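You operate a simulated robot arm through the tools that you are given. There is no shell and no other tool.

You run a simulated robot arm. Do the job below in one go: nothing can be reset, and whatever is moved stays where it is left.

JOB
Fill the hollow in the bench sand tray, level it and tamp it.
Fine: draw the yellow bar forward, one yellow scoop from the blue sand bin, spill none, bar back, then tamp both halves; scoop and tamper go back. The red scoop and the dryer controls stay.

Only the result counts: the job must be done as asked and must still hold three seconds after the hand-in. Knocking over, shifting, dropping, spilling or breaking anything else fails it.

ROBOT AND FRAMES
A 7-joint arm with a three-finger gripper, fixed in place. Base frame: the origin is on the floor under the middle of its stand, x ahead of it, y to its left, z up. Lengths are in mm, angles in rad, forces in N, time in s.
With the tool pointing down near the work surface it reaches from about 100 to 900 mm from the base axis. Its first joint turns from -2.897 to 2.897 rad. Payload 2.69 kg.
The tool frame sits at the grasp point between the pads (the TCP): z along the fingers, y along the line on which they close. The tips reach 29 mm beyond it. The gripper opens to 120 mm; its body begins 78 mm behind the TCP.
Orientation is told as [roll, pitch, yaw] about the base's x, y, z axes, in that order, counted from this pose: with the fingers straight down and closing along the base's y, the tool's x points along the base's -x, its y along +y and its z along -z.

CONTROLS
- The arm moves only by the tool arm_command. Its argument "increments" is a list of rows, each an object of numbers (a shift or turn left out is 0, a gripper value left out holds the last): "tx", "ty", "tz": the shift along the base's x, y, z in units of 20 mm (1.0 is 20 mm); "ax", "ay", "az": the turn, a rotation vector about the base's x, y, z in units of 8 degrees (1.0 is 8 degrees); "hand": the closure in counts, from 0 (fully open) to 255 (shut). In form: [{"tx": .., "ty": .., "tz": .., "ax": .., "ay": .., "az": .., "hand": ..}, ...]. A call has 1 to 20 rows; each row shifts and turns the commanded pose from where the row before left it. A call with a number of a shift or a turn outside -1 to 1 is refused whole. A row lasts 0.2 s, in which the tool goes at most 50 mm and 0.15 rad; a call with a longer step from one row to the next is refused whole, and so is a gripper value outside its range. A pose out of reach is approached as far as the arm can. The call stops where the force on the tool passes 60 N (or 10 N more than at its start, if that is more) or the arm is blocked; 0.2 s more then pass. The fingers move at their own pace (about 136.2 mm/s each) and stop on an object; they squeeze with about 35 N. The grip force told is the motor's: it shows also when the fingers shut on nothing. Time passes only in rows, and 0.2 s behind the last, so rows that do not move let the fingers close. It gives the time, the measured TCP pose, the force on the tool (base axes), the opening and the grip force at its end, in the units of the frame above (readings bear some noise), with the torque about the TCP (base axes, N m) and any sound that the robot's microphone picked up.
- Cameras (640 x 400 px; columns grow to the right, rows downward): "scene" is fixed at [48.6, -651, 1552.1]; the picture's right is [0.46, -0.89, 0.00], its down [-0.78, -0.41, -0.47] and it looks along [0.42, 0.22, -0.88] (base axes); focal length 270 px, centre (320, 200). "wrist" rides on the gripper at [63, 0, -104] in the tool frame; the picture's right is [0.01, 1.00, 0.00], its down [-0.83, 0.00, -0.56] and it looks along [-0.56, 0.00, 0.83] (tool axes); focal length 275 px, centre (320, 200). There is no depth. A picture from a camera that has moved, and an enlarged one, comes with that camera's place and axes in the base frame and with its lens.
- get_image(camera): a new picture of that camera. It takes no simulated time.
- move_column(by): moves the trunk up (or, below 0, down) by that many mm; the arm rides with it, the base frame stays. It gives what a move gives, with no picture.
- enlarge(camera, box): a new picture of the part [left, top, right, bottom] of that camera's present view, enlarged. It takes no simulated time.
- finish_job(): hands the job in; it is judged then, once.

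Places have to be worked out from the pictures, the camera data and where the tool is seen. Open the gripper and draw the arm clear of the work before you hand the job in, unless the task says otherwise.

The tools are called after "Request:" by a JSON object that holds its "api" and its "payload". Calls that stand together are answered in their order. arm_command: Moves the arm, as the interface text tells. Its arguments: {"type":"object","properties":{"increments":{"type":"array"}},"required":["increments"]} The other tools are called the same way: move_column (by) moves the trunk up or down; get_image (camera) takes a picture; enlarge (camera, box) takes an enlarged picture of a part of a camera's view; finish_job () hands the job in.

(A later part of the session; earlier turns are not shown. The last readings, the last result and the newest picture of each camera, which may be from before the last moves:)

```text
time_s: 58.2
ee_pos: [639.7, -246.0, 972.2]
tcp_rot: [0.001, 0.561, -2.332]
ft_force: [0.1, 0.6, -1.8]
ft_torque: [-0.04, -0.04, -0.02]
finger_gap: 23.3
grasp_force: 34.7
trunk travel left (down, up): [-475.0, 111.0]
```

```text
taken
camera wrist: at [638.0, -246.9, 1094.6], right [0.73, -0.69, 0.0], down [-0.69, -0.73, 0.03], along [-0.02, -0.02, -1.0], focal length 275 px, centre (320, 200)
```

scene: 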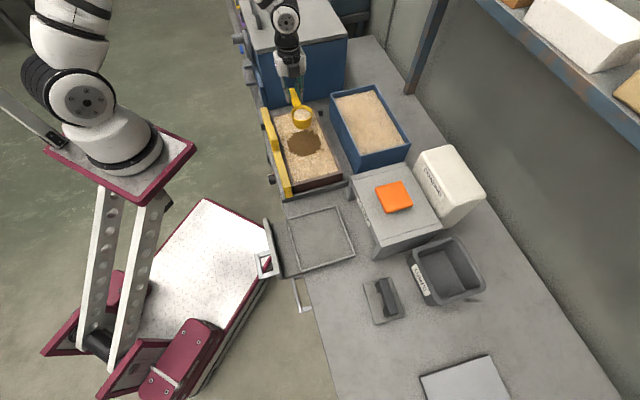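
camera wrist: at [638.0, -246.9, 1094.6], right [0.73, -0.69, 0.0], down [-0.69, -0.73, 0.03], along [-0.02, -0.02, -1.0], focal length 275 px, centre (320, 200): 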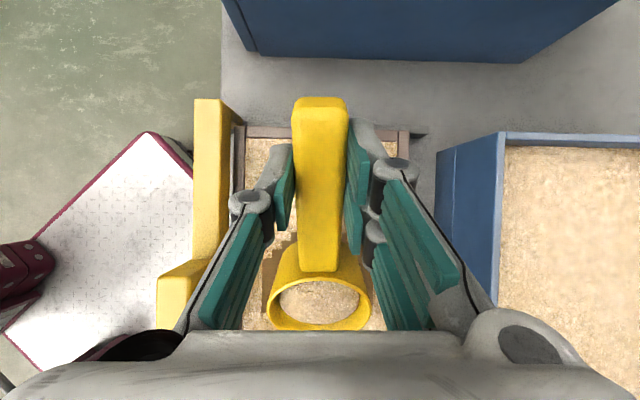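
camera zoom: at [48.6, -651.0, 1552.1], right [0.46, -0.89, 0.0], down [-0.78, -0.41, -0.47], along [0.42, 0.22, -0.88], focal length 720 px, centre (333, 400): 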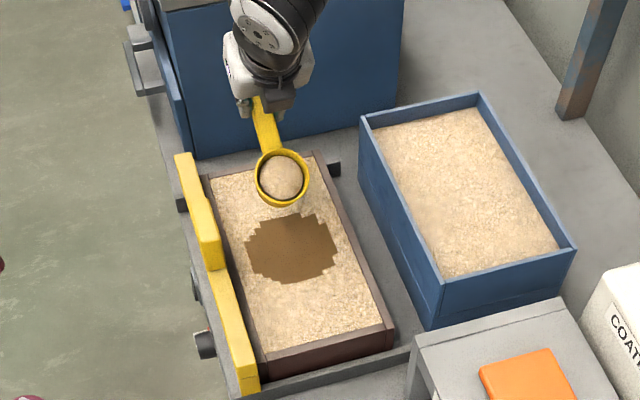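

At 32° the sand still sits in the cup and the arm follows well. I'll tip further to 48°, keeping the lip over the middle of the hollow.

Request:
{"api": "arm_command", "payload": {"increments": [{"ax": 0.722, "ay": -0.691}, {"tx": -0.45, "ty": -0.45, "ax": 0.722, "ay": -0.691}, {"tx": 0}]}}

Request:
{"api": "enlarge", "payload": {"camera": "scene", "box": [250, 50, 380, 200]}}

Request:
{"api": "get_image", "payload": {"camera": "wrist"}}

```text
time_s: 59.0
ee_pos: [630.5, -256.3, 970.9]
tcp_rot: [0.002, 0.84, -2.335]
ft_force: [-0.4, -0.1, -2.3]
ft_torque: [0.05, -0.06, 0.0]
finger_gap: 23.3
grasp_force: 35.4
trunk travel left (down, up): [-475.0, 111.0]
```

```text
2.67 times, centred on (315, 125) of scene
camera zoom: at [48.6, -651.0, 1552.1], right [0.46, -0.89, 0.0], down [-0.78, -0.41, -0.47], along [0.42, 0.22, -0.88], focal length 720 px, centre (333, 400)
```

zoom: 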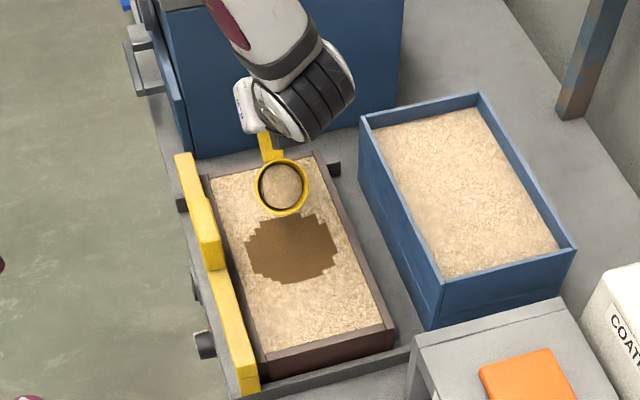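

```text
taken
camera wrist: at [605.2, -281.1, 1088.9], right [0.72, -0.69, 0.0], down [-0.67, -0.7, -0.25], along [0.17, 0.18, -0.97], focal length 275 px, centre (320, 200)
```

wrist: 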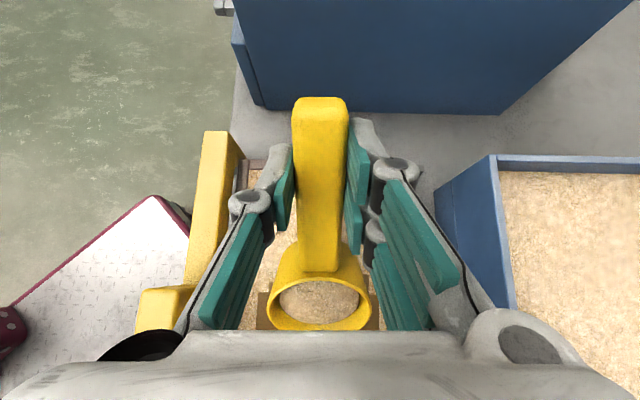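

Still holding at 48°. I'll go on to 64° with the lip kept over the hollow's centre.

Request:
{"api": "arm_command", "payload": {"increments": [{"tx": -0.53, "ty": -0.53, "ax": 0.722, "ay": -0.691}, {"tx": -0.58, "ty": -0.58, "ax": 0.722, "ay": -0.691}, {"tx": 0}]}}

Request:
{"api": "enlarge", "payload": {"camera": "scene", "box": [250, 50, 380, 200]}}

Request:
{"api": "get_image", "payload": {"camera": "wrist"}}

```text
time_s: 59.8
ee_pos: [609.1, -277.7, 971.8]
tcp_rot: [0.001, 1.119, -2.331]
ft_force: [0.4, -0.3, -0.8]
ft_torque: [0.01, 0.0, -0.01]
finger_gap: 23.7
grasp_force: 34.9
trunk travel left (down, up): [-475.0, 111.0]
```

```text
2.67 times, centred on (315, 125) of scene
camera zoom: at [48.6, -651.0, 1552.1], right [0.46, -0.89, 0.0], down [-0.78, -0.41, -0.47], along [0.42, 0.22, -0.88], focal length 720 px, centre (333, 400)
```

zoom: 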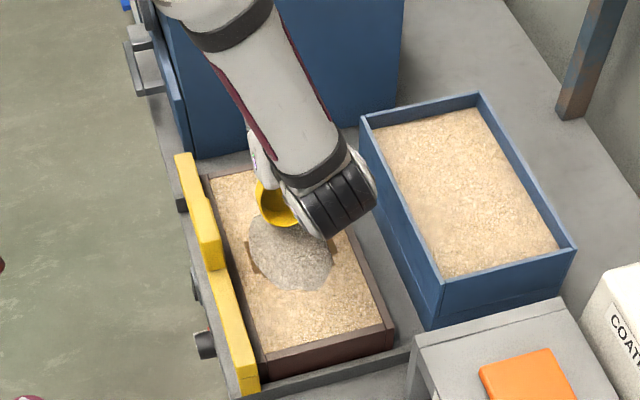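

```text
taken
camera wrist: at [561.8, -325.4, 1074.6], right [0.72, -0.69, 0.01], down [-0.59, -0.63, -0.5], along [0.35, 0.36, -0.86], focal length 275 px, centre (320, 200)
```

wrist: 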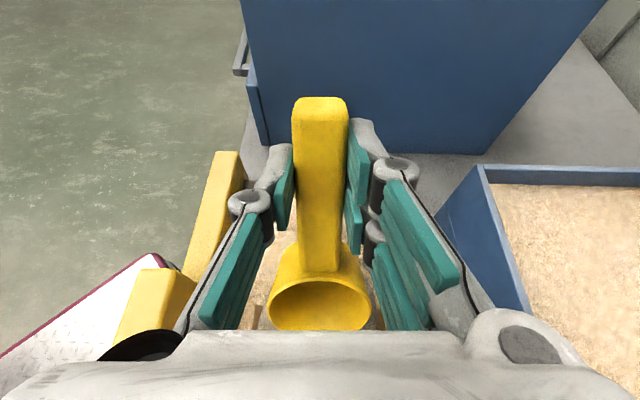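

The sand fell into the hollow as a mound, and the cup is empty (weight back to -0.8 N). I'll level the scoop again while rising straight away from the tray.

Request:
{"api": "arm_command", "payload": {"increments": [{"tz": 0.6, "ax": -0.722, "ay": 0.691}, {"tz": 0.6, "ax": -0.722, "ay": 0.691}, {"tz": 0.5, "ax": -0.722, "ay": 0.691}, {"tz": 0.5, "ax": -0.722, "ay": 0.691}, {"tz": 0.5, "ax": -0.722, "ay": 0.691}, {"tz": 0.5, "ax": -0.722, "ay": 0.691}, {"tz": 0.3, "ax": -0.722, "ay": 0.691}, {"tz": 0.3, "ax": -0.722, "ay": 0.691}, {"tz": 0}]}}

Request:
{"api": "enlarge", "payload": {"camera": "scene", "box": [250, 50, 380, 200]}}

Request:
{"api": "get_image", "payload": {"camera": "wrist"}}

Request:
{"api": "get_image", "payload": {"camera": "scene"}}

```text
time_s: 61.8
ee_pos: [609.5, -278.1, 1047.5]
tcp_rot: [-0.001, -0.004, -2.333]
ft_force: [-0.1, 0.1, -1.3]
ft_torque: [0.05, -0.06, 0.0]
finger_gap: 23.6
grasp_force: 34.8
trunk travel left (down, up): [-475.0, 111.0]
```

```text
2.67 times, centred on (315, 125) of scene
camera zoom: at [48.6, -651.0, 1552.1], right [0.46, -0.89, 0.0], down [-0.78, -0.41, -0.47], along [0.42, 0.22, -0.88], focal length 720 px, centre (333, 400)
```

zoom: 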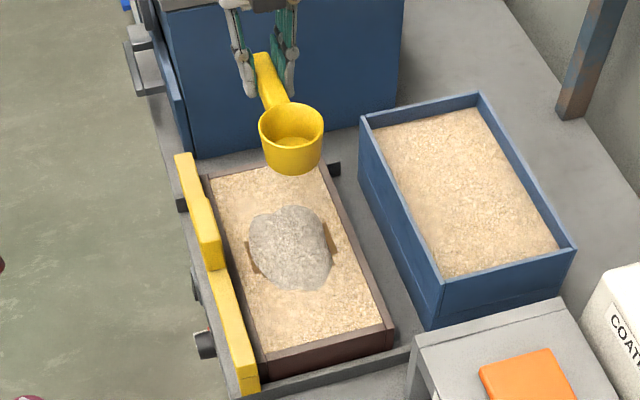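

```text
taken
camera wrist: at [651.8, -231.8, 1152.7], right [0.73, -0.69, 0.0], down [-0.57, -0.6, 0.56], along [-0.38, -0.4, -0.83], focal length 275 px, centre (320, 200)
```

wrist: 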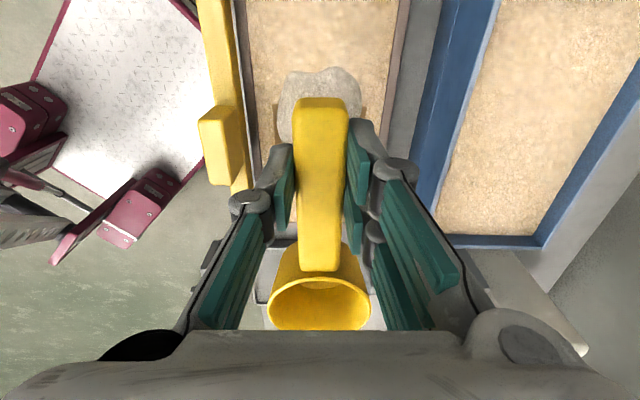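

```text
taken
```

scene: 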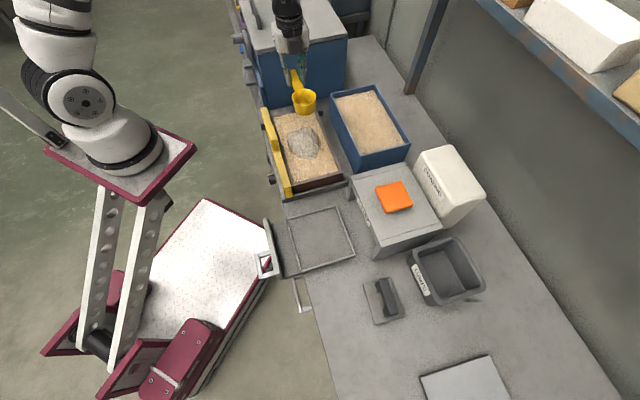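

The mound fills the hollow, nothing lies outside the tray. Now I'll carry the empty scoop back to its place along the summed-up return path at safe height.

Request:
{"api": "arm_command", "payload": {"increments": [{"tx": -0.942, "ty": -0.777}, {"tx": -0.942, "ty": -0.777}, {"tx": -0.942, "ty": -0.777}, {"tx": -0.942, "ty": -0.777}, {"tx": -0.942, "ty": -0.777}, {"tx": -0.942, "ty": -0.777}, {"tx": -0.942, "ty": -0.777}, {"tx": -0.942, "ty": -0.777}, {"tx": -0.942, "ty": -0.777}, {"tx": -0.942, "ty": -0.777}, {"tx": -0.942, "ty": -0.777}, {"tx": -0.942, "ty": -0.777}, {"tx": -0.942, "ty": -0.777}, {"tx": -0.942, "ty": -0.777}, {"tx": -0.942, "ty": -0.777}, {"tx": -0.942, "ty": -0.777}, {"tx": -0.942, "ty": -0.777}, {"tx": -0.942, "ty": -0.777}, {"tx": -0.942, "ty": -0.777}, {"tx": -0.942, "ty": -0.777}]}}

Request:
{"api": "get_image", "payload": {"camera": "scene"}}

Request:
{"api": "get_image", "payload": {"camera": "wrist"}}

```text
time_s: 66.0
ee_pos: [232.1, -588.0, 1049.6]
tcp_rot: [-0.001, 0.001, -2.334]
ft_force: [0.1, -0.5, -1.0]
ft_torque: [0.03, -0.04, -0.01]
finger_gap: 23.4
grasp_force: 35.5
trunk travel left (down, up): [-475.0, 111.0]
```

```text
taken
```

scene: 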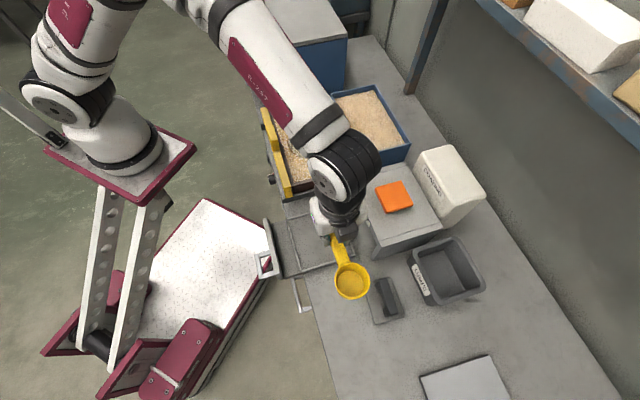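

```text
taken
camera wrist: at [275.2, -542.0, 1152.9], right [0.73, -0.69, 0.0], down [-0.57, -0.6, 0.56], along [-0.38, -0.4, -0.83], focal length 275 px, centre (320, 200)
```

wrist: 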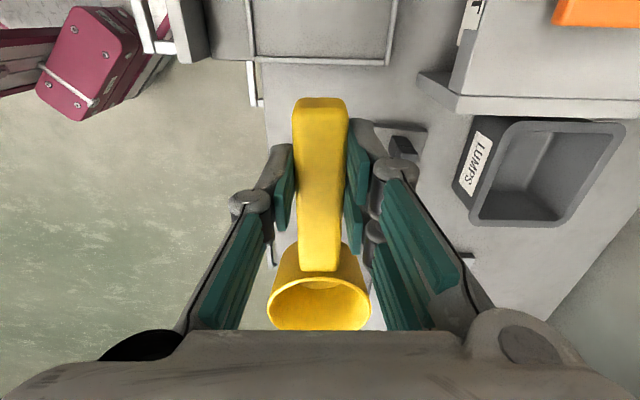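

Four more rows bring it over its place, then I'll descend to about 40 mm above the bench and check.

Request:
{"api": "arm_command", "payload": {"increments": [{"tx": -0.944, "ty": -0.776}, {"tx": -0.944, "ty": -0.776}, {"tx": -0.944, "ty": -0.776}, {"tx": -0.943, "ty": -0.776}, {"tz": -0.9}, {"tz": -0.9}, {"tz": -0.9}, {"tz": -0.9}, {"tz": -0.9}, {"tz": -0.9}, {"tz": -0.9}, {"tz": -0.9}, {"tz": -0.9}, {"tz": -0.9}, {"tz": -0.9}, {"tz": -0.9}, {"tz": 0}]}}

Request:
{"api": "get_image", "payload": {"camera": "scene"}}

Request:
{"api": "get_image", "payload": {"camera": "wrist"}}

```text
time_s: 69.6
ee_pos: [156.0, -649.9, 830.5]
tcp_rot: [-0.001, 0.0, -2.334]
ft_force: [-0.8, -0.7, -1.6]
ft_torque: [0.02, -0.02, 0.04]
finger_gap: 23.5
grasp_force: 34.9
trunk travel left (down, up): [-475.0, 111.0]
```

```text
taken
```

scene: 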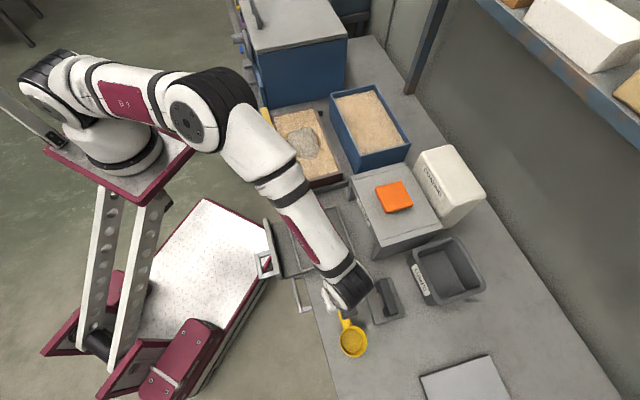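

```text
taken
camera wrist: at [198.6, -604.5, 935.5], right [0.73, -0.69, 0.0], down [-0.57, -0.6, 0.56], along [-0.38, -0.4, -0.83], focal length 275 px, centre (320, 200)
```

wrist: 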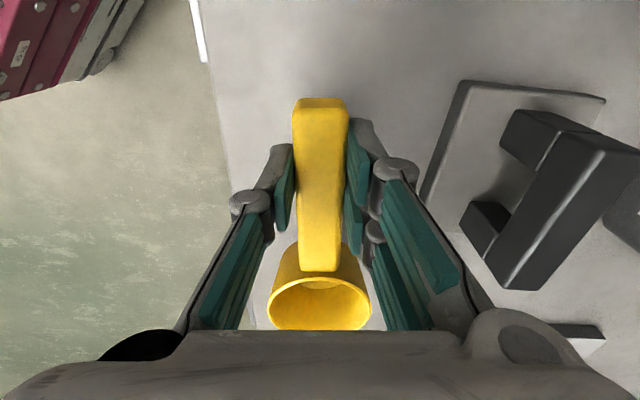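

The scoop is right above its place. Lowering the last 40 mm gently and feeling for contact.

Request:
{"api": "arm_command", "payload": {"increments": [{"tz": -0.5}, {"tz": -0.5}, {"tz": -0.4}, {"tz": -0.3}, {"tz": -0.2}, {"tz": -0.1}, {"tz": 0}]}}

Request:
{"api": "enlarge", "payload": {"camera": "scene", "box": [310, 270, 410, 370]}}

```text
time_s: 71.2
ee_pos: [156.3, -650.3, 793.2]
tcp_rot: [0.002, -0.003, -2.333]
ft_force: [2.3, 1.6, 11.3]
ft_torque: [-0.65, 0.62, 0.01]
finger_gap: 23.2
grasp_force: 34.8
trunk travel left (down, up): [-475.0, 111.0]
```

```text
4.00 times, centred on (360, 320) of scene
camera zoom: at [48.6, -651.0, 1552.1], right [0.46, -0.89, 0.0], down [-0.78, -0.41, -0.47], along [0.42, 0.22, -0.88], focal length 1080 px, centre (160, -280)
```

zoom: 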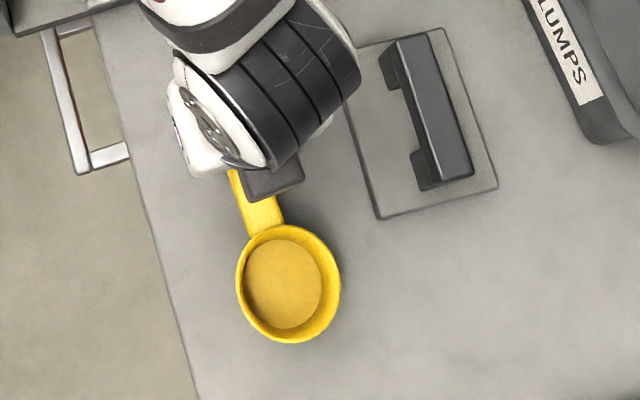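

Contact is felt (11 N up) at z≈793 and the cup is at its original spot in the picture. I'll relieve the pressure by 1.5 mm, then open the fingers partly and check.

Request:
{"api": "arm_command", "payload": {"increments": [{"tz": 0.08}, {"tz": 0}, {"hand": 200}, {"hand": 170}, {"hand": 140}, {"hand": 110}, {"hand": 110}]}}

Request:
{"api": "get_image", "payload": {"camera": "wrist"}}

Request:
{"api": "enlarge", "payload": {"camera": "scene", "box": [310, 270, 410, 370]}}

```text
time_s: 72.8
ee_pos: [156.8, -651.2, 793.5]
tcp_rot: [0.0, 0.0, -2.333]
ft_force: [-0.9, 0.4, -0.4]
ft_torque: [-0.02, 0.01, 0.01]
finger_gap: 68.2
grasp_force: 0.0
trunk travel left (down, up): [-475.0, 111.0]
```

```text
taken
camera wrist: at [200.0, -604.5, 897.8], right [0.73, -0.69, 0.0], down [-0.57, -0.6, 0.56], along [-0.38, -0.4, -0.83], focal length 275 px, centre (320, 200)
```

wrist: 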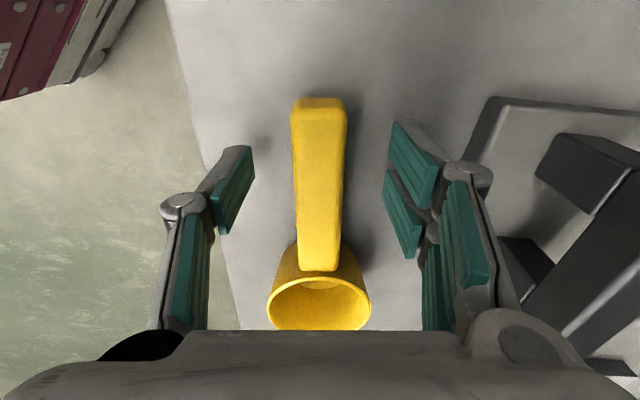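

```text
4.00 times, centred on (360, 320) of scene
camera zoom: at [48.6, -651.0, 1552.1], right [0.46, -0.89, 0.0], down [-0.78, -0.41, -0.47], along [0.42, 0.22, -0.88], focal length 1080 px, centre (160, -280)
```

zoom: 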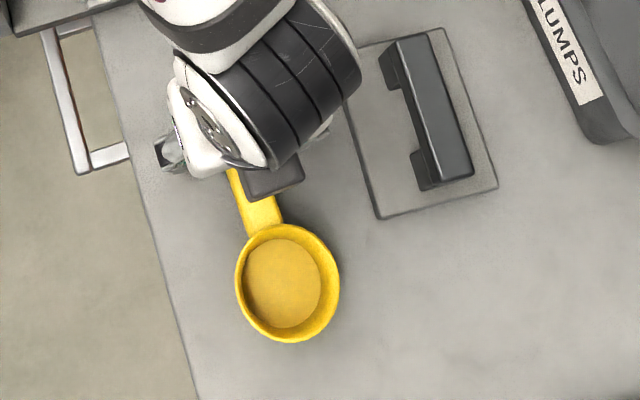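

The scoop stands back in its place within about a millimetre and the fingers are free. I'll rise straight up, then swing back towards the bar.

Request:
{"api": "arm_command", "payload": {"increments": [{"tz": 0.5}, {"tz": 0.9}, {"tz": 1}, {"tz": 1}, {"tz": 1}, {"tz": 1}, {"tz": 1}, {"tz": 1}, {"tz": 1}, {"tx": 0.817, "ty": 0.967, "tz": 0.11, "az": 0.527}, {"tx": 0.817, "ty": 0.967, "tz": 0.11, "az": 0.527}, {"tx": 0.817, "ty": 0.967, "tz": 0.11, "az": 0.527}, {"tx": 0.817, "ty": 0.967, "tz": 0.11, "az": 0.527}, {"tx": 0.817, "ty": 0.967, "tz": 0.11, "az": 0.527}, {"tx": 0.817, "ty": 0.967, "tz": 0.11, "az": 0.527}, {"tx": 0.817, "ty": 0.967, "tz": 0.11, "az": 0.527}, {"tx": 0.817, "ty": 0.967, "tz": 0.11, "az": 0.527}, {"tx": 0.817, "ty": 0.967, "tz": 0.11, "az": 0.527}, {"tx": 0.817, "ty": 0.967, "tz": 0.11, "az": 0.527}]}}

Request:
{"api": "get_image", "payload": {"camera": "scene"}}

```text
time_s: 76.8
ee_pos: [319.0, -458.1, 981.9]
tcp_rot: [-0.001, -0.001, -1.597]
ft_force: [-0.5, 0.0, 0.5]
ft_torque: [0.04, -0.03, 0.03]
finger_gap: 68.5
grasp_force: 0.1
trunk travel left (down, up): [-475.0, 111.0]
```

```text
taken
```

scene: 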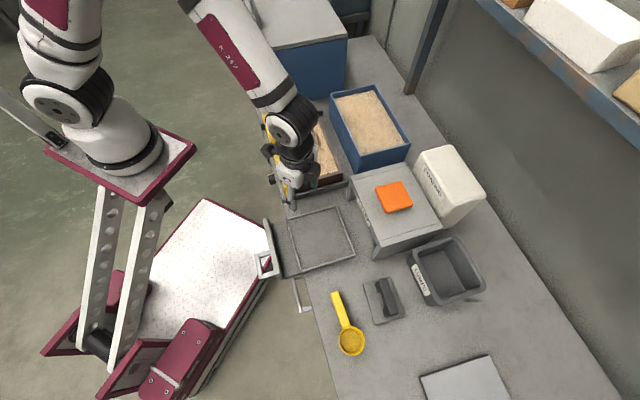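

The scoop looks exactly as at the start. Continuing to above the bar handle with the grip opened fully.

Request:
{"api": "arm_command", "payload": {"increments": [{"tx": 0.823, "ty": 0.968, "tz": 0.1, "az": 0.527, "hand": 0}, {"tx": 0.823, "ty": 0.968, "tz": 0.1, "az": 0.527}, {"tx": 0.823, "ty": 0.968, "tz": 0.1, "az": 0.527}, {"tx": 0.823, "ty": 0.968, "tz": 0.1, "az": 0.527}, {"tx": 0.823, "ty": 0.968, "tz": 0.1, "az": 0.527}, {"tx": 0.823, "ty": 0.968, "tz": 0.1, "az": 0.527}, {"tx": 0.823, "ty": 0.968, "tz": 0.1, "az": 0.527}, {"tx": 0.823, "ty": 0.968, "tz": 0.1, "az": 0.527}, {"tx": 0.823, "ty": 0.968, "tz": 0.1, "az": 0.527}, {"tx": 0.823, "ty": 0.968, "tz": 0.1, "az": 0.527}, {"tx": 0.823, "ty": 0.968, "tz": 0.1, "az": 0.53}, {"tx": 0}]}}

Request:
{"api": "get_image", "payload": {"camera": "wrist"}}

Request:
{"api": "enlarge", "payload": {"camera": "wrist", "box": [180, 60, 480, 240]}}

Request:
{"api": "enlarge", "payload": {"camera": "scene", "box": [250, 60, 380, 200]}}

```text
time_s: 79.4
ee_pos: [501.6, -243.2, 1005.3]
tcp_rot: [0.0, -0.002, -0.786]
ft_force: [1.0, 0.0, -0.7]
ft_torque: [0.0, -0.01, 0.01]
finger_gap: 120.0
grasp_force: 0.1
trunk travel left (down, up): [-475.0, 111.0]
```

```text
taken
camera wrist: at [457.1, -198.4, 1109.7], right [0.7, 0.71, 0.0], down [0.59, -0.59, 0.56], along [0.4, -0.39, -0.83], focal length 275 px, centre (320, 200)
```

wrist: 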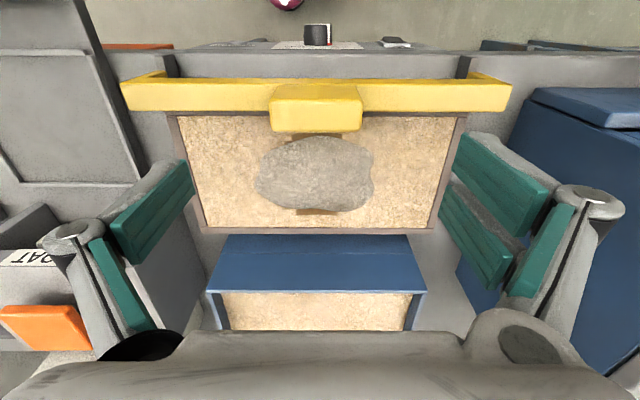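

```text
2.13 times, centred on (330, 150) of wrist
camera zoom: at [457.1, -198.4, 1109.7], right [0.7, 0.71, 0.0], down [0.59, -0.59, 0.56], along [0.4, -0.39, -0.83], focal length 587 px, centre (299, 307)
```

zoom: 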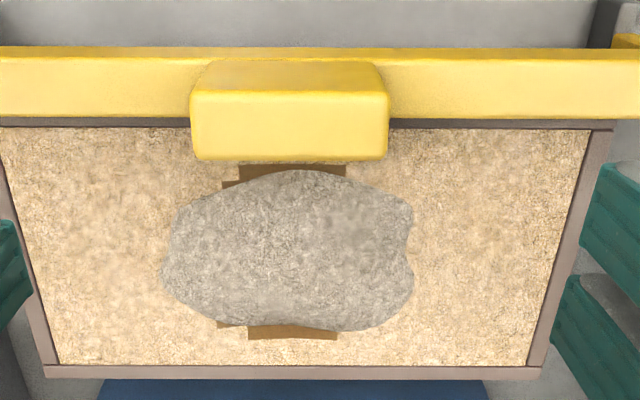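

```text
2.86 times, centred on (315, 130) of scene
camera zoom: at [48.6, -651.0, 1552.1], right [0.46, -0.89, 0.0], down [-0.78, -0.41, -0.47], along [0.42, 0.22, -0.88], focal length 771 px, centre (334, 400)
```

zoom: 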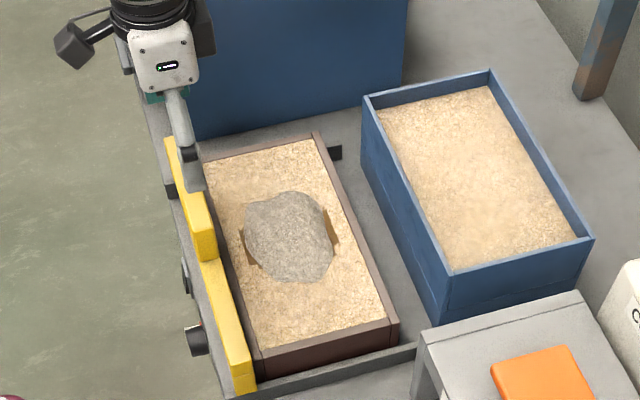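

The mound covers the hollow nearly fully; the bar's handle is centred at u≈180, f≈526. I'll shift 2.7 mm along the bar and descend to the grip height.

Request:
{"api": "arm_command", "payload": {"increments": [{"tx": -0.11, "ty": -0.08, "tz": -0.8}, {"tz": -0.9}, {"tz": -0.9}, {"tz": -0.9}, {"tz": -0.9}, {"tz": -0.9}, {"tz": -0.45}, {"tz": 0}]}}

Request:
{"api": "get_image", "payload": {"camera": "wrist"}}

Request:
{"api": "enlarge", "payload": {"camera": "scene", "box": [240, 60, 370, 200]}}

```text
time_s: 81.2
ee_pos: [499.8, -245.0, 889.5]
tcp_rot: [0.0, 0.0, -0.787]
ft_force: [-0.3, -0.1, 0.0]
ft_torque: [0.01, -0.04, 0.0]
finger_gap: 119.6
grasp_force: 0.1
trunk travel left (down, up): [-475.0, 111.0]
```

```text
taken
camera wrist: at [454.4, -200.5, 994.9], right [0.7, 0.71, 0.0], down [0.59, -0.59, 0.56], along [0.4, -0.39, -0.83], focal length 275 px, centre (320, 200)
```

wrist: 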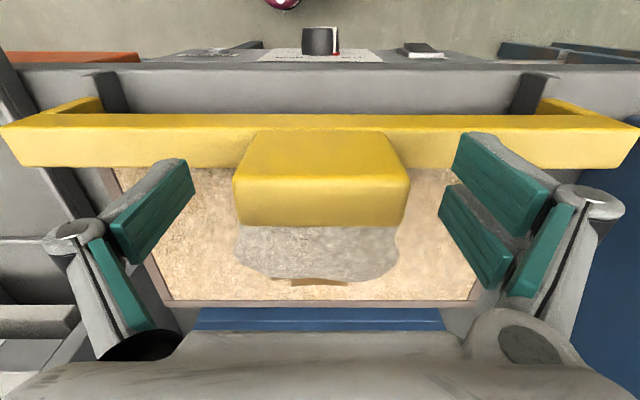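

```text
2.86 times, centred on (305, 130) of scene
camera zoom: at [48.6, -651.0, 1552.1], right [0.46, -0.89, 0.0], down [-0.78, -0.41, -0.47], along [0.42, 0.22, -0.88], focal length 771 px, centre (363, 400)
```

zoom: 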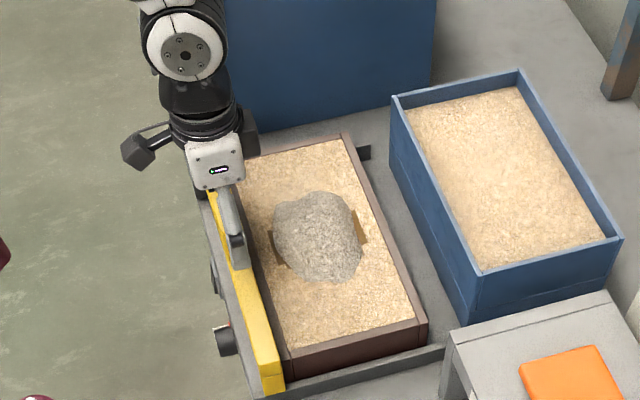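

Aligned around the handle. Closing the grip, then a first short push back.

Request:
{"api": "arm_command", "payload": {"increments": [{"hand": 255}, {"hand": 255}, {"hand": 255}, {"hand": 255}]}}

Request:
{"api": "arm_command", "payload": {"increments": [{"tx": 0.2, "ty": -0.2}, {"tx": 0.28, "ty": -0.28}, {"tx": 0.28, "ty": -0.28}, {"tx": 0.28, "ty": -0.28}, {"tx": 0.28, "ty": -0.28}]}}

Request:
{"api": "get_image", "payload": {"camera": "wrist"}}

Request:
{"api": "enlarge", "payload": {"camera": "scene", "box": [240, 60, 370, 200]}}

```text
time_s: 82.2
ee_pos: [500.1, -245.3, 891.0]
tcp_rot: [-0.001, -0.001, -0.785]
ft_force: [3.0, 2.8, 6.3]
ft_torque: [0.13, -0.31, 0.16]
finger_gap: 70.0
grasp_force: 44.6
trunk travel left (down, up): [-475.0, 111.0]
```

```text
time_s: 83.4
ee_pos: [525.6, -270.3, 890.9]
tcp_rot: [-0.001, 0.001, -0.785]
ft_force: [6.1, 7.9, 21.4]
ft_torque: [0.99, 0.26, 0.08]
finger_gap: 69.8
grasp_force: 45.2
trunk travel left (down, up): [-475.0, 111.0]
```

```text
taken
camera wrist: at [480.7, -226.3, 995.1], right [0.7, 0.71, 0.0], down [0.59, -0.59, 0.56], along [0.4, -0.39, -0.83], focal length 275 px, centre (320, 200)
```

wrist: 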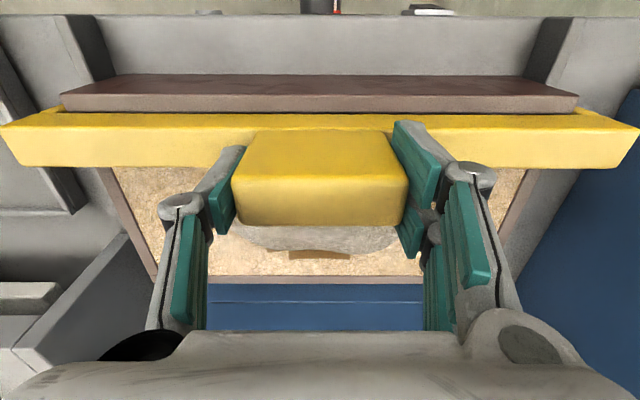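

```text
2.86 times, centred on (305, 130) of scene
camera zoom: at [48.6, -651.0, 1552.1], right [0.46, -0.89, 0.0], down [-0.78, -0.41, -0.47], along [0.42, 0.22, -0.88], focal length 771 px, centre (363, 400)
```

zoom: 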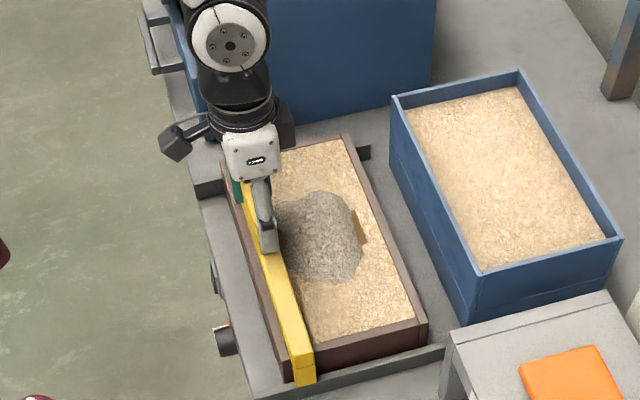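

Bar moves back smoothly; small side and vertical loads (10 N, 21 N) that I'll relieve by under a millimetre while continuing across the mound.

Request:
{"api": "arm_command", "payload": {"increments": [{"tx": 0.31, "ty": -0.25, "tz": 0.025}, {"tx": 0.28, "ty": -0.28}, {"tx": 0.28, "ty": -0.28}, {"tx": 0.28, "ty": -0.28}, {"tx": 0.28, "ty": -0.28}, {"tx": 0.28, "ty": -0.28}]}}

Request:
{"api": "get_image", "payload": {"camera": "wrist"}}

Request:
{"api": "enlarge", "payload": {"camera": "scene", "box": [240, 60, 370, 200]}}

```text
time_s: 84.8
ee_pos: [560.7, -305.1, 889.5]
tcp_rot: [-0.001, 0.0, -0.786]
ft_force: [0.3, 3.1, -4.1]
ft_torque: [-0.4, -0.55, 0.23]
finger_gap: 69.8
grasp_force: 44.8
trunk travel left (down, up): [-475.0, 111.0]
```

```text
taken
camera wrist: at [514.3, -259.6, 995.2], right [0.7, 0.71, 0.0], down [0.59, -0.59, 0.56], along [0.39, -0.39, -0.83], focal length 275 px, centre (320, 200)
```

wrist: 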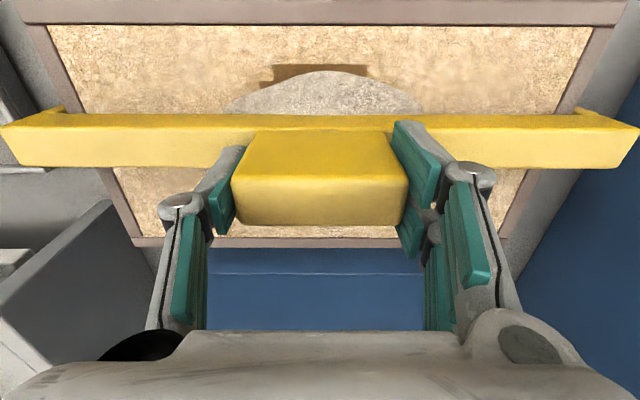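

```text
2.86 times, centred on (305, 130) of scene
camera zoom: at [48.6, -651.0, 1552.1], right [0.46, -0.89, 0.0], down [-0.78, -0.41, -0.47], along [0.42, 0.22, -0.88], focal length 771 px, centre (363, 400)
```

zoom: 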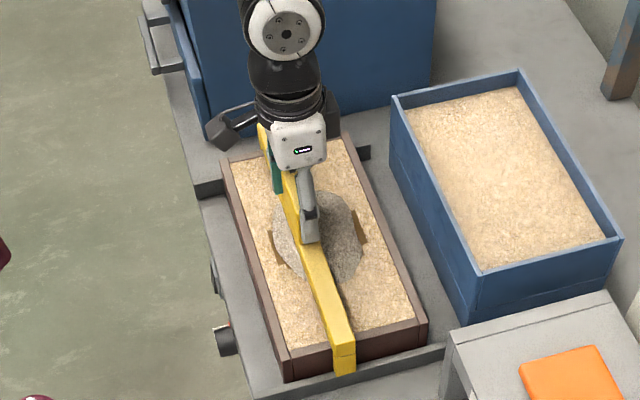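

The bar is at mid-tray (f≈612) with low forces. Continuing to the back.

Request:
{"api": "arm_command", "payload": {"increments": [{"tx": 0.28, "ty": -0.28, "tz": -0.015}, {"tx": 0.28, "ty": -0.28}, {"tx": 0.28, "ty": -0.28}, {"tx": 0.28, "ty": -0.28}, {"tx": 0.28, "ty": -0.28}, {"tx": 0.28, "ty": -0.28}, {"tx": 0.28, "ty": -0.28}, {"tx": 0.28, "ty": -0.28}]}}

Request:
{"api": "get_image", "payload": {"camera": "wrist"}}

Request:
{"api": "enlarge", "payload": {"camera": "scene", "box": [240, 60, 370, 200]}}

```text
time_s: 86.6
ee_pos: [603.9, -349.8, 889.1]
tcp_rot: [0.0, 0.002, -0.788]
ft_force: [0.0, 0.9, -4.8]
ft_torque: [0.76, 0.32, 0.31]
finger_gap: 69.3
grasp_force: 44.8
trunk travel left (down, up): [-475.0, 111.0]
```

```text
taken
camera wrist: at [559.5, -304.8, 995.2], right [0.7, 0.71, 0.0], down [0.59, -0.59, 0.56], along [0.39, -0.39, -0.83], focal length 275 px, centre (320, 200)
```

wrist: 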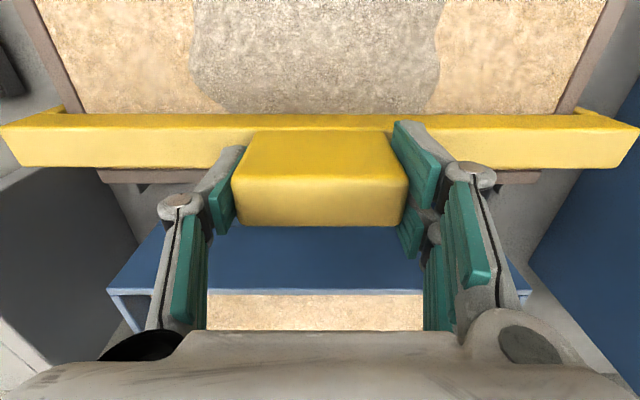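

```text
2.86 times, centred on (305, 130) of scene
camera zoom: at [48.6, -651.0, 1552.1], right [0.46, -0.89, 0.0], down [-0.78, -0.41, -0.47], along [0.42, 0.22, -0.88], focal length 771 px, centre (363, 400)
```

zoom: 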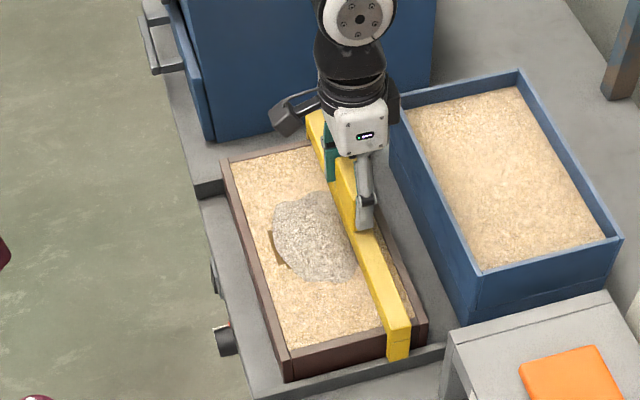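

The swept sand now shows as a broad level patch in front of the bar. Pushing the last 55 mm to the rear stop position.

Request:
{"api": "arm_command", "payload": {"increments": [{"tx": 0.28, "ty": -0.28}, {"tx": 0.28, "ty": -0.28}, {"tx": 0.28, "ty": -0.28}, {"tx": 0.28, "ty": -0.28}, {"tx": 0.28, "ty": -0.28}, {"tx": 0.28, "ty": -0.28}, {"tx": 0.26, "ty": -0.26}, {"tx": 0}]}}

Request:
{"api": "get_image", "payload": {"camera": "wrist"}}

Request:
{"api": "enlarge", "payload": {"camera": "scene", "box": [240, 60, 370, 200]}}

```text
time_s: 88.4
ee_pos: [642.9, -388.2, 890.4]
tcp_rot: [-0.002, 0.0, -0.787]
ft_force: [-3.6, 3.9, -1.3]
ft_torque: [-0.03, -0.42, -0.06]
finger_gap: 69.8
grasp_force: 44.8
trunk travel left (down, up): [-475.0, 111.0]
```

```text
taken
camera wrist: at [597.9, -343.2, 995.2], right [0.7, 0.71, 0.0], down [0.59, -0.59, 0.56], along [0.39, -0.39, -0.83], focal length 275 px, centre (320, 200)
```

wrist: 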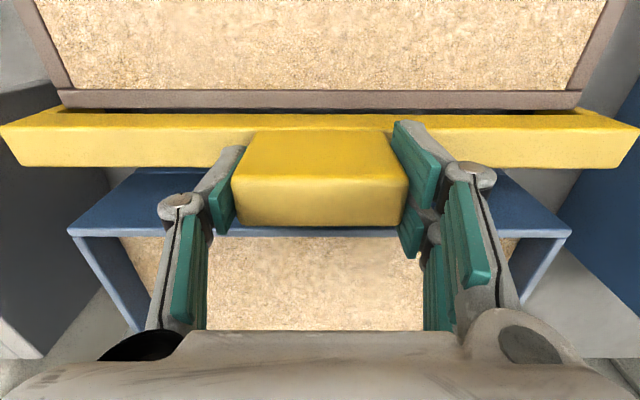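

```text
2.86 times, centred on (305, 130) of scene
camera zoom: at [48.6, -651.0, 1552.1], right [0.46, -0.89, 0.0], down [-0.78, -0.41, -0.47], along [0.42, 0.22, -0.88], focal length 771 px, centre (363, 400)
```

zoom: 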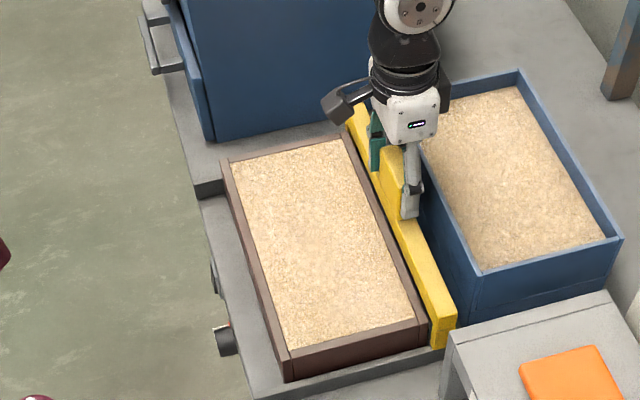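

The sand is now level across the whole tray and the bar is back at its rear position (f≈729, as at the start). I'll release it and rise straight up.

Request:
{"api": "arm_command", "payload": {"increments": [{"tx": 0.02, "ty": -0.02}, {"tz": 0}, {"hand": 0}, {"hand": 0}, {"hand": 0}, {"tz": 0.5}, {"tz": 0.9}, {"tz": 1}, {"tz": 1}, {"tz": 1}, {"tz": 1}, {"tz": 0}]}}

Request:
{"api": "get_image", "payload": {"camera": "wrist"}}

Request:
{"api": "get_image", "payload": {"camera": "scene"}}

Request:
{"api": "enlarge", "payload": {"camera": "scene", "box": [250, 80, 380, 200]}}

```text
time_s: 91.0
ee_pos: [644.1, -388.5, 999.3]
tcp_rot: [0.0, -0.001, -0.787]
ft_force: [0.8, -0.9, 0.1]
ft_torque: [-0.04, -0.01, -0.01]
finger_gap: 120.1
grasp_force: 0.0
trunk travel left (down, up): [-475.0, 111.0]
```

```text
taken
camera wrist: at [598.9, -343.7, 1103.1], right [0.7, 0.71, 0.0], down [0.59, -0.59, 0.56], along [0.39, -0.39, -0.83], focal length 275 px, centre (320, 200)
```

wrist: 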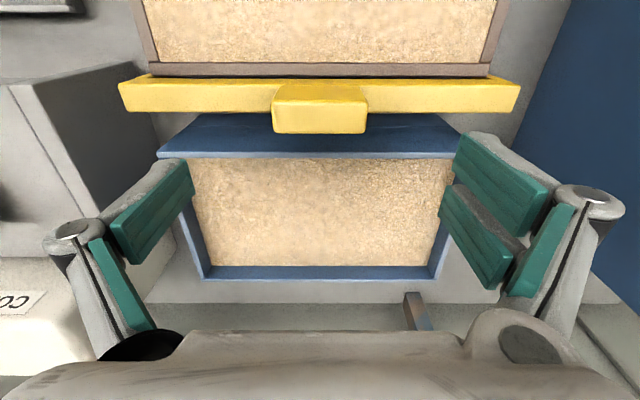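

```text
taken
```

scene: 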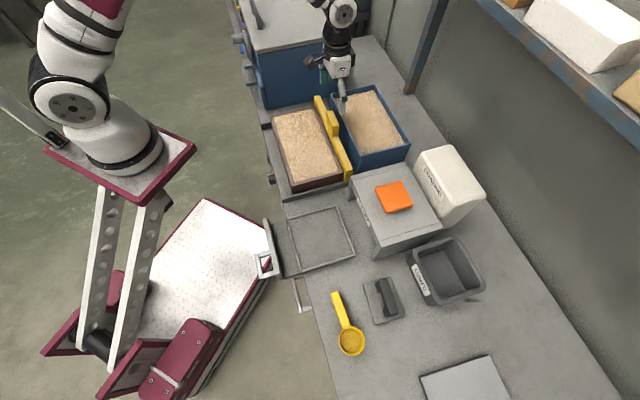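

```text
3.33 times, centred on (315, 140) of scene
camera zoom: at [48.6, -651.0, 1552.1], right [0.46, -0.89, 0.0], down [-0.78, -0.41, -0.47], along [0.42, 0.22, -0.88], focal length 900 px, centre (337, 400)
```

zoom: 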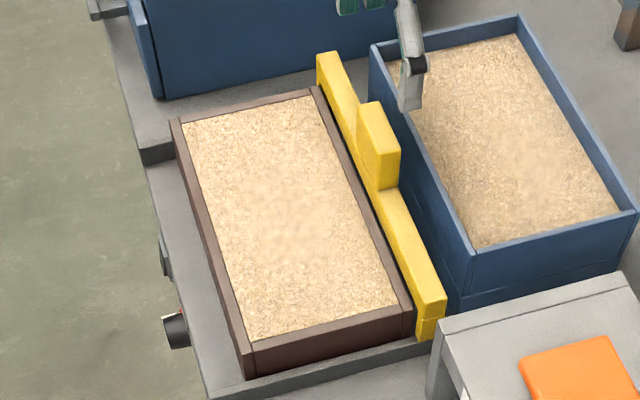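

Level sand, bar parked, no spill visible. Next the tamper: from earlier views its handle top is at z≈830, centre near (224, -755), turned about 4° from the bench. I'll travel there at z≈1000 with the fingers turned to close across the handle.

Request:
{"api": "arm_command", "payload": {"increments": [{"tx": -0.95, "ty": -0.84, "az": -0.54}, {"tx": -0.95, "ty": -0.84, "az": -0.54}, {"tx": -0.95, "ty": -0.84, "az": -0.54}, {"tx": -0.95, "ty": -0.84, "az": -0.54}, {"tx": -0.95, "ty": -0.84, "az": -0.54}, {"tx": -0.95, "ty": -0.84, "az": -0.54}, {"tx": -0.95, "ty": -0.84, "az": -0.54}, {"tx": -0.95, "ty": -0.84, "az": -0.54}, {"tx": -0.95, "ty": -0.84, "az": -0.54}, {"tx": -0.95, "ty": -0.84, "az": -0.54}, {"tx": -0.95, "ty": -0.84, "az": -0.54}, {"tx": -0.95, "ty": -0.84, "az": -0.54}, {"tx": -0.95, "ty": -0.84, "az": -0.54}, {"tx": -0.95, "ty": -0.84, "az": -0.54}, {"tx": -0.95, "ty": -0.84, "az": -0.54}, {"tx": -0.95, "ty": -0.84, "az": -0.54}, {"tx": -0.95, "ty": -0.84, "az": -0.54}, {"tx": -0.95, "ty": -0.84, "az": -0.54}, {"tx": -0.95, "ty": -0.84, "az": -0.54}, {"tx": -0.95, "ty": -0.84, "az": -0.54}]}}

Request:
{"api": "get_image", "payload": {"camera": "wrist"}}

Request:
{"api": "enlarge", "payload": {"camera": "wrist", "box": [220, 60, 460, 260]}}

Request:
{"api": "get_image", "payload": {"camera": "scene"}}

```text
time_s: 95.2
ee_pos: [263.9, -723.4, 998.2]
tcp_rot: [0.0, 0.0, -2.295]
ft_force: [0.3, 1.7, 0.4]
ft_torque: [-0.01, 0.12, 0.03]
finger_gap: 120.2
grasp_force: 0.0
trunk travel left (down, up): [-475.0, 111.0]
```

```text
taken
camera wrist: at [305.2, -676.2, 1103.3], right [0.75, -0.66, 0.0], down [-0.55, -0.62, 0.56], along [-0.37, -0.42, -0.83], focal length 275 px, centre (320, 200)
```

wrist: 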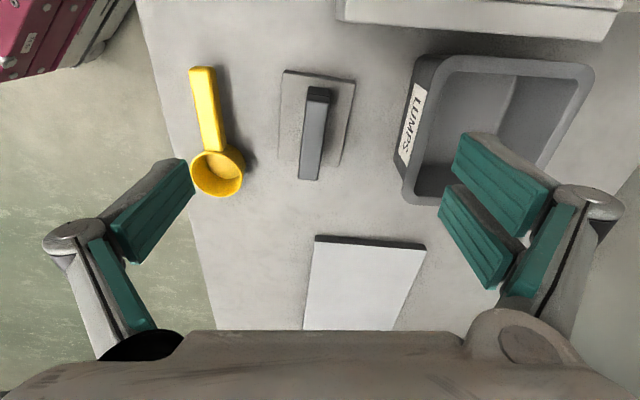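

```text
2.00 times, centred on (340, 160) of wrist
camera zoom: at [305.2, -676.2, 1103.3], right [0.75, -0.66, 0.0], down [-0.55, -0.62, 0.56], along [-0.37, -0.42, -0.83], focal length 551 px, centre (280, 280)
```

zoom: 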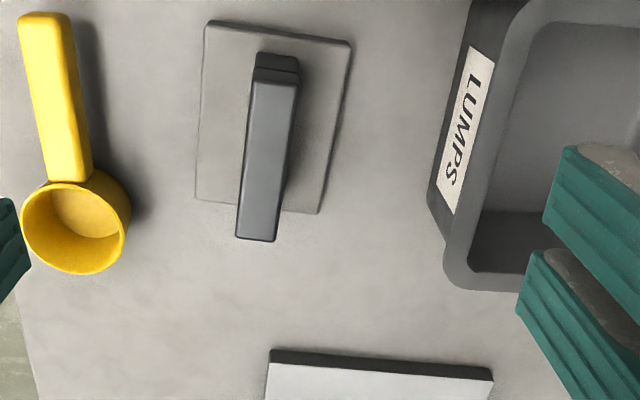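

```text
taken
```

scene: 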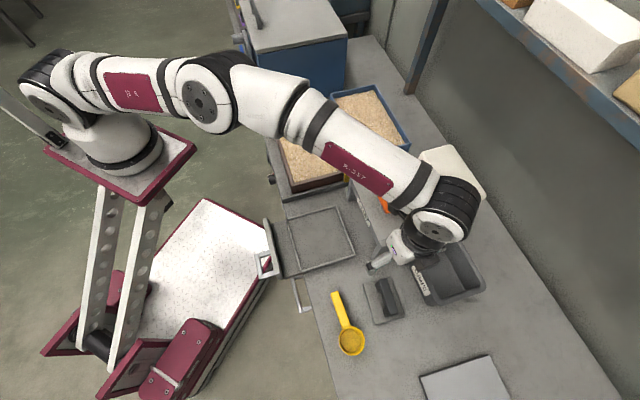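

The tamper is measured well: handle centre (224.3, -755.2), direction 40.6°, 22 mm wide. I'll align over it (yaw -139.4°), set the opening to ~68 mm to stay clear of the LUMPS bin, and come down to z≈900 to check.

Request:
{"api": "arm_command", "payload": {"increments": [{"tx": -0.5, "ty": -0.4, "az": -0.5, "hand": 110}, {"tx": -0.5, "ty": -0.4, "az": -0.49}, {"tx": -0.5, "ty": -0.4}, {"tx": -0.48, "ty": -0.39}, {"tz": -0.9}, {"tz": -0.9}, {"tz": -0.9}, {"tz": -0.9}, {"tz": -0.9}, {"tz": -0.4}, {"tz": 0}]}}

Request:
{"api": "get_image", "payload": {"camera": "wrist"}}

Request:
{"api": "get_image", "payload": {"camera": "scene"}}

```text
time_s: 97.6
ee_pos: [233.3, -741.1, 899.4]
tcp_rot: [0.001, 0.001, -2.433]
ft_force: [-0.5, 0.7, 0.9]
ft_torque: [-0.03, 0.01, 0.01]
finger_gap: 68.0
grasp_force: 0.0
out of reach, approached as far as the arm can: row 3, 4
trunk travel left (down, up): [-475.0, 111.0]
```

```text
taken
camera wrist: at [281.3, -700.2, 1004.4], right [0.65, -0.76, 0.0], down [-0.63, -0.54, 0.56], along [-0.42, -0.36, -0.83], focal length 275 px, centre (320, 200)
```

wrist: 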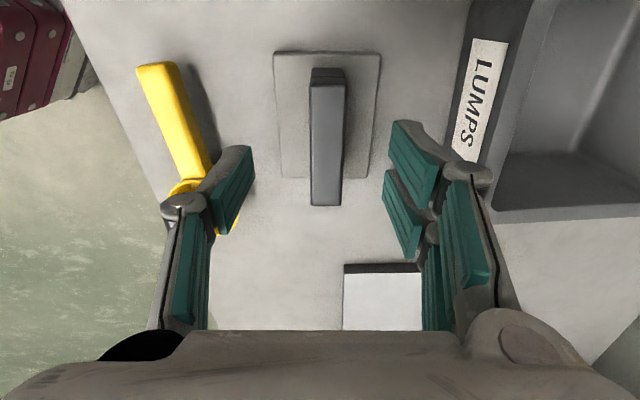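

```text
taken
```

scene: 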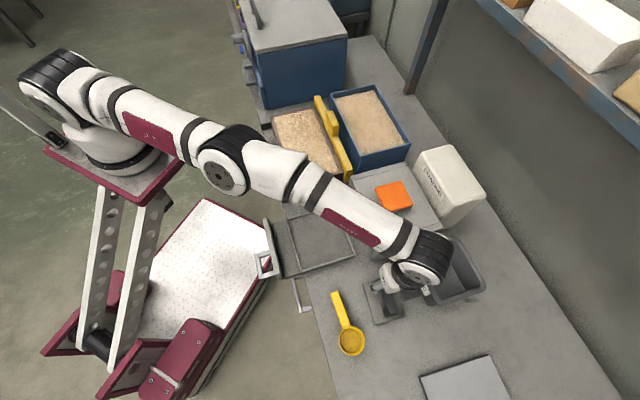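

The far pose was slightly out of reach at z≈1000 (stopped about 16 mm short), but lower down the reach should be better. I'll try the remaining (-9, -14) mm here at z≈885.

Request:
{"api": "arm_command", "payload": {"increments": [{"tz": -0.4}, {"tz": -0.3}, {"tx": -0.22, "ty": -0.35}, {"tx": -0.22, "ty": -0.35}, {"tz": 0}]}}

Request:
{"api": "get_image", "payload": {"camera": "wrist"}}

Request:
{"api": "get_image", "payload": {"camera": "scene"}}

```text
time_s: 98.8
ee_pos: [229.5, -740.7, 886.9]
tcp_rot: [-0.001, -0.001, -2.433]
ft_force: [-0.2, 0.5, 0.9]
ft_torque: [-0.01, -0.01, -0.01]
finger_gap: 68.2
grasp_force: 0.1
out of reach, approached as far as the arm can: row 3, 4
trunk travel left (down, up): [-475.0, 111.0]
```

```text
taken
camera wrist: at [276.7, -698.9, 990.9], right [0.65, -0.76, 0.0], down [-0.63, -0.54, 0.56], along [-0.42, -0.36, -0.83], focal length 275 px, centre (320, 200)
```

wrist: 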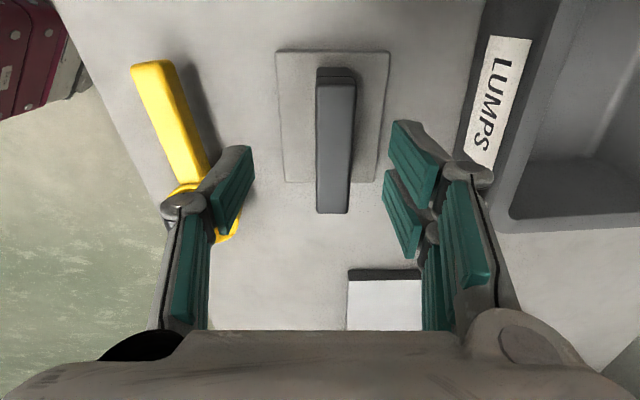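

```text
taken
```

scene: 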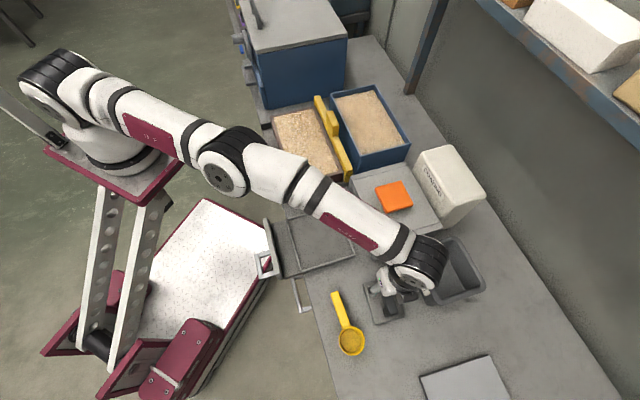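

With this yaw the wrist is twisted and falls short. The handle can equally be gripped with the hand turned by 180° (yaw +40.6°), which suits the wrist better, so I'll rise, draw back towards the base and turn the hand there.

Request:
{"api": "arm_command", "payload": {"increments": [{"tz": 0.8}, {"tz": 0.9}, {"tz": 0.9}, {"tz": 0.9}, {"tx": -0.1, "ty": 0.5, "tz": 0.3, "az": 0.98}, {"tx": -0.1, "ty": 0.5, "tz": 0.3, "az": 0.98}, {"tx": -0.1, "ty": 0.5, "tz": 0.3, "az": 0.98}, {"tx": -0.1, "ty": 0.5, "tz": 0.3, "az": 0.98}, {"tx": -0.1, "ty": 0.5, "az": 0.98}, {"tx": -0.1, "ty": 0.5, "az": 0.98}, {"tx": -0.1, "ty": 0.5, "az": 0.98}, {"tx": -0.1, "ty": 0.5, "az": 0.98}, {"tx": -0.1, "ty": 0.5, "az": 0.98}, {"tx": -0.1, "ty": 0.5, "az": 0.98}, {"tx": -0.1, "ty": 0.5, "az": 0.98}, {"tx": -0.1, "ty": 0.5, "az": 0.98}, {"tx": -0.1, "ty": 0.5, "az": 0.98}, {"tx": -0.1, "ty": 0.5, "az": 0.98}]}}

Request:
{"api": "get_image", "payload": {"camera": "scene"}}

```text
time_s: 102.6
ee_pos: [202.3, -599.9, 978.6]
tcp_rot: [0.0, 0.0, -0.515]
ft_force: [0.5, -0.7, 0.1]
ft_torque: [-0.01, 0.01, 0.0]
finger_gap: 68.1
grasp_force: 0.0
trunk travel left (down, up): [-475.0, 111.0]
```

```text
taken
```

scene: 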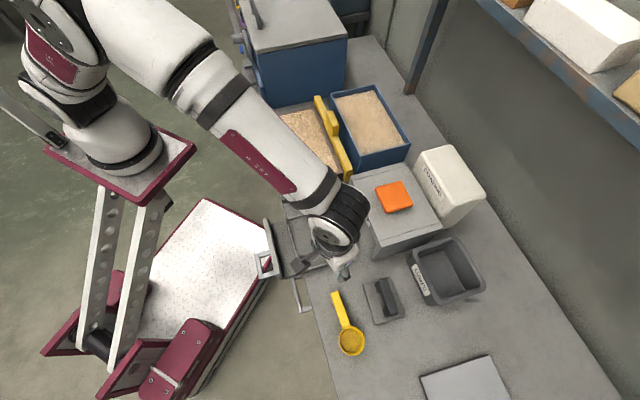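

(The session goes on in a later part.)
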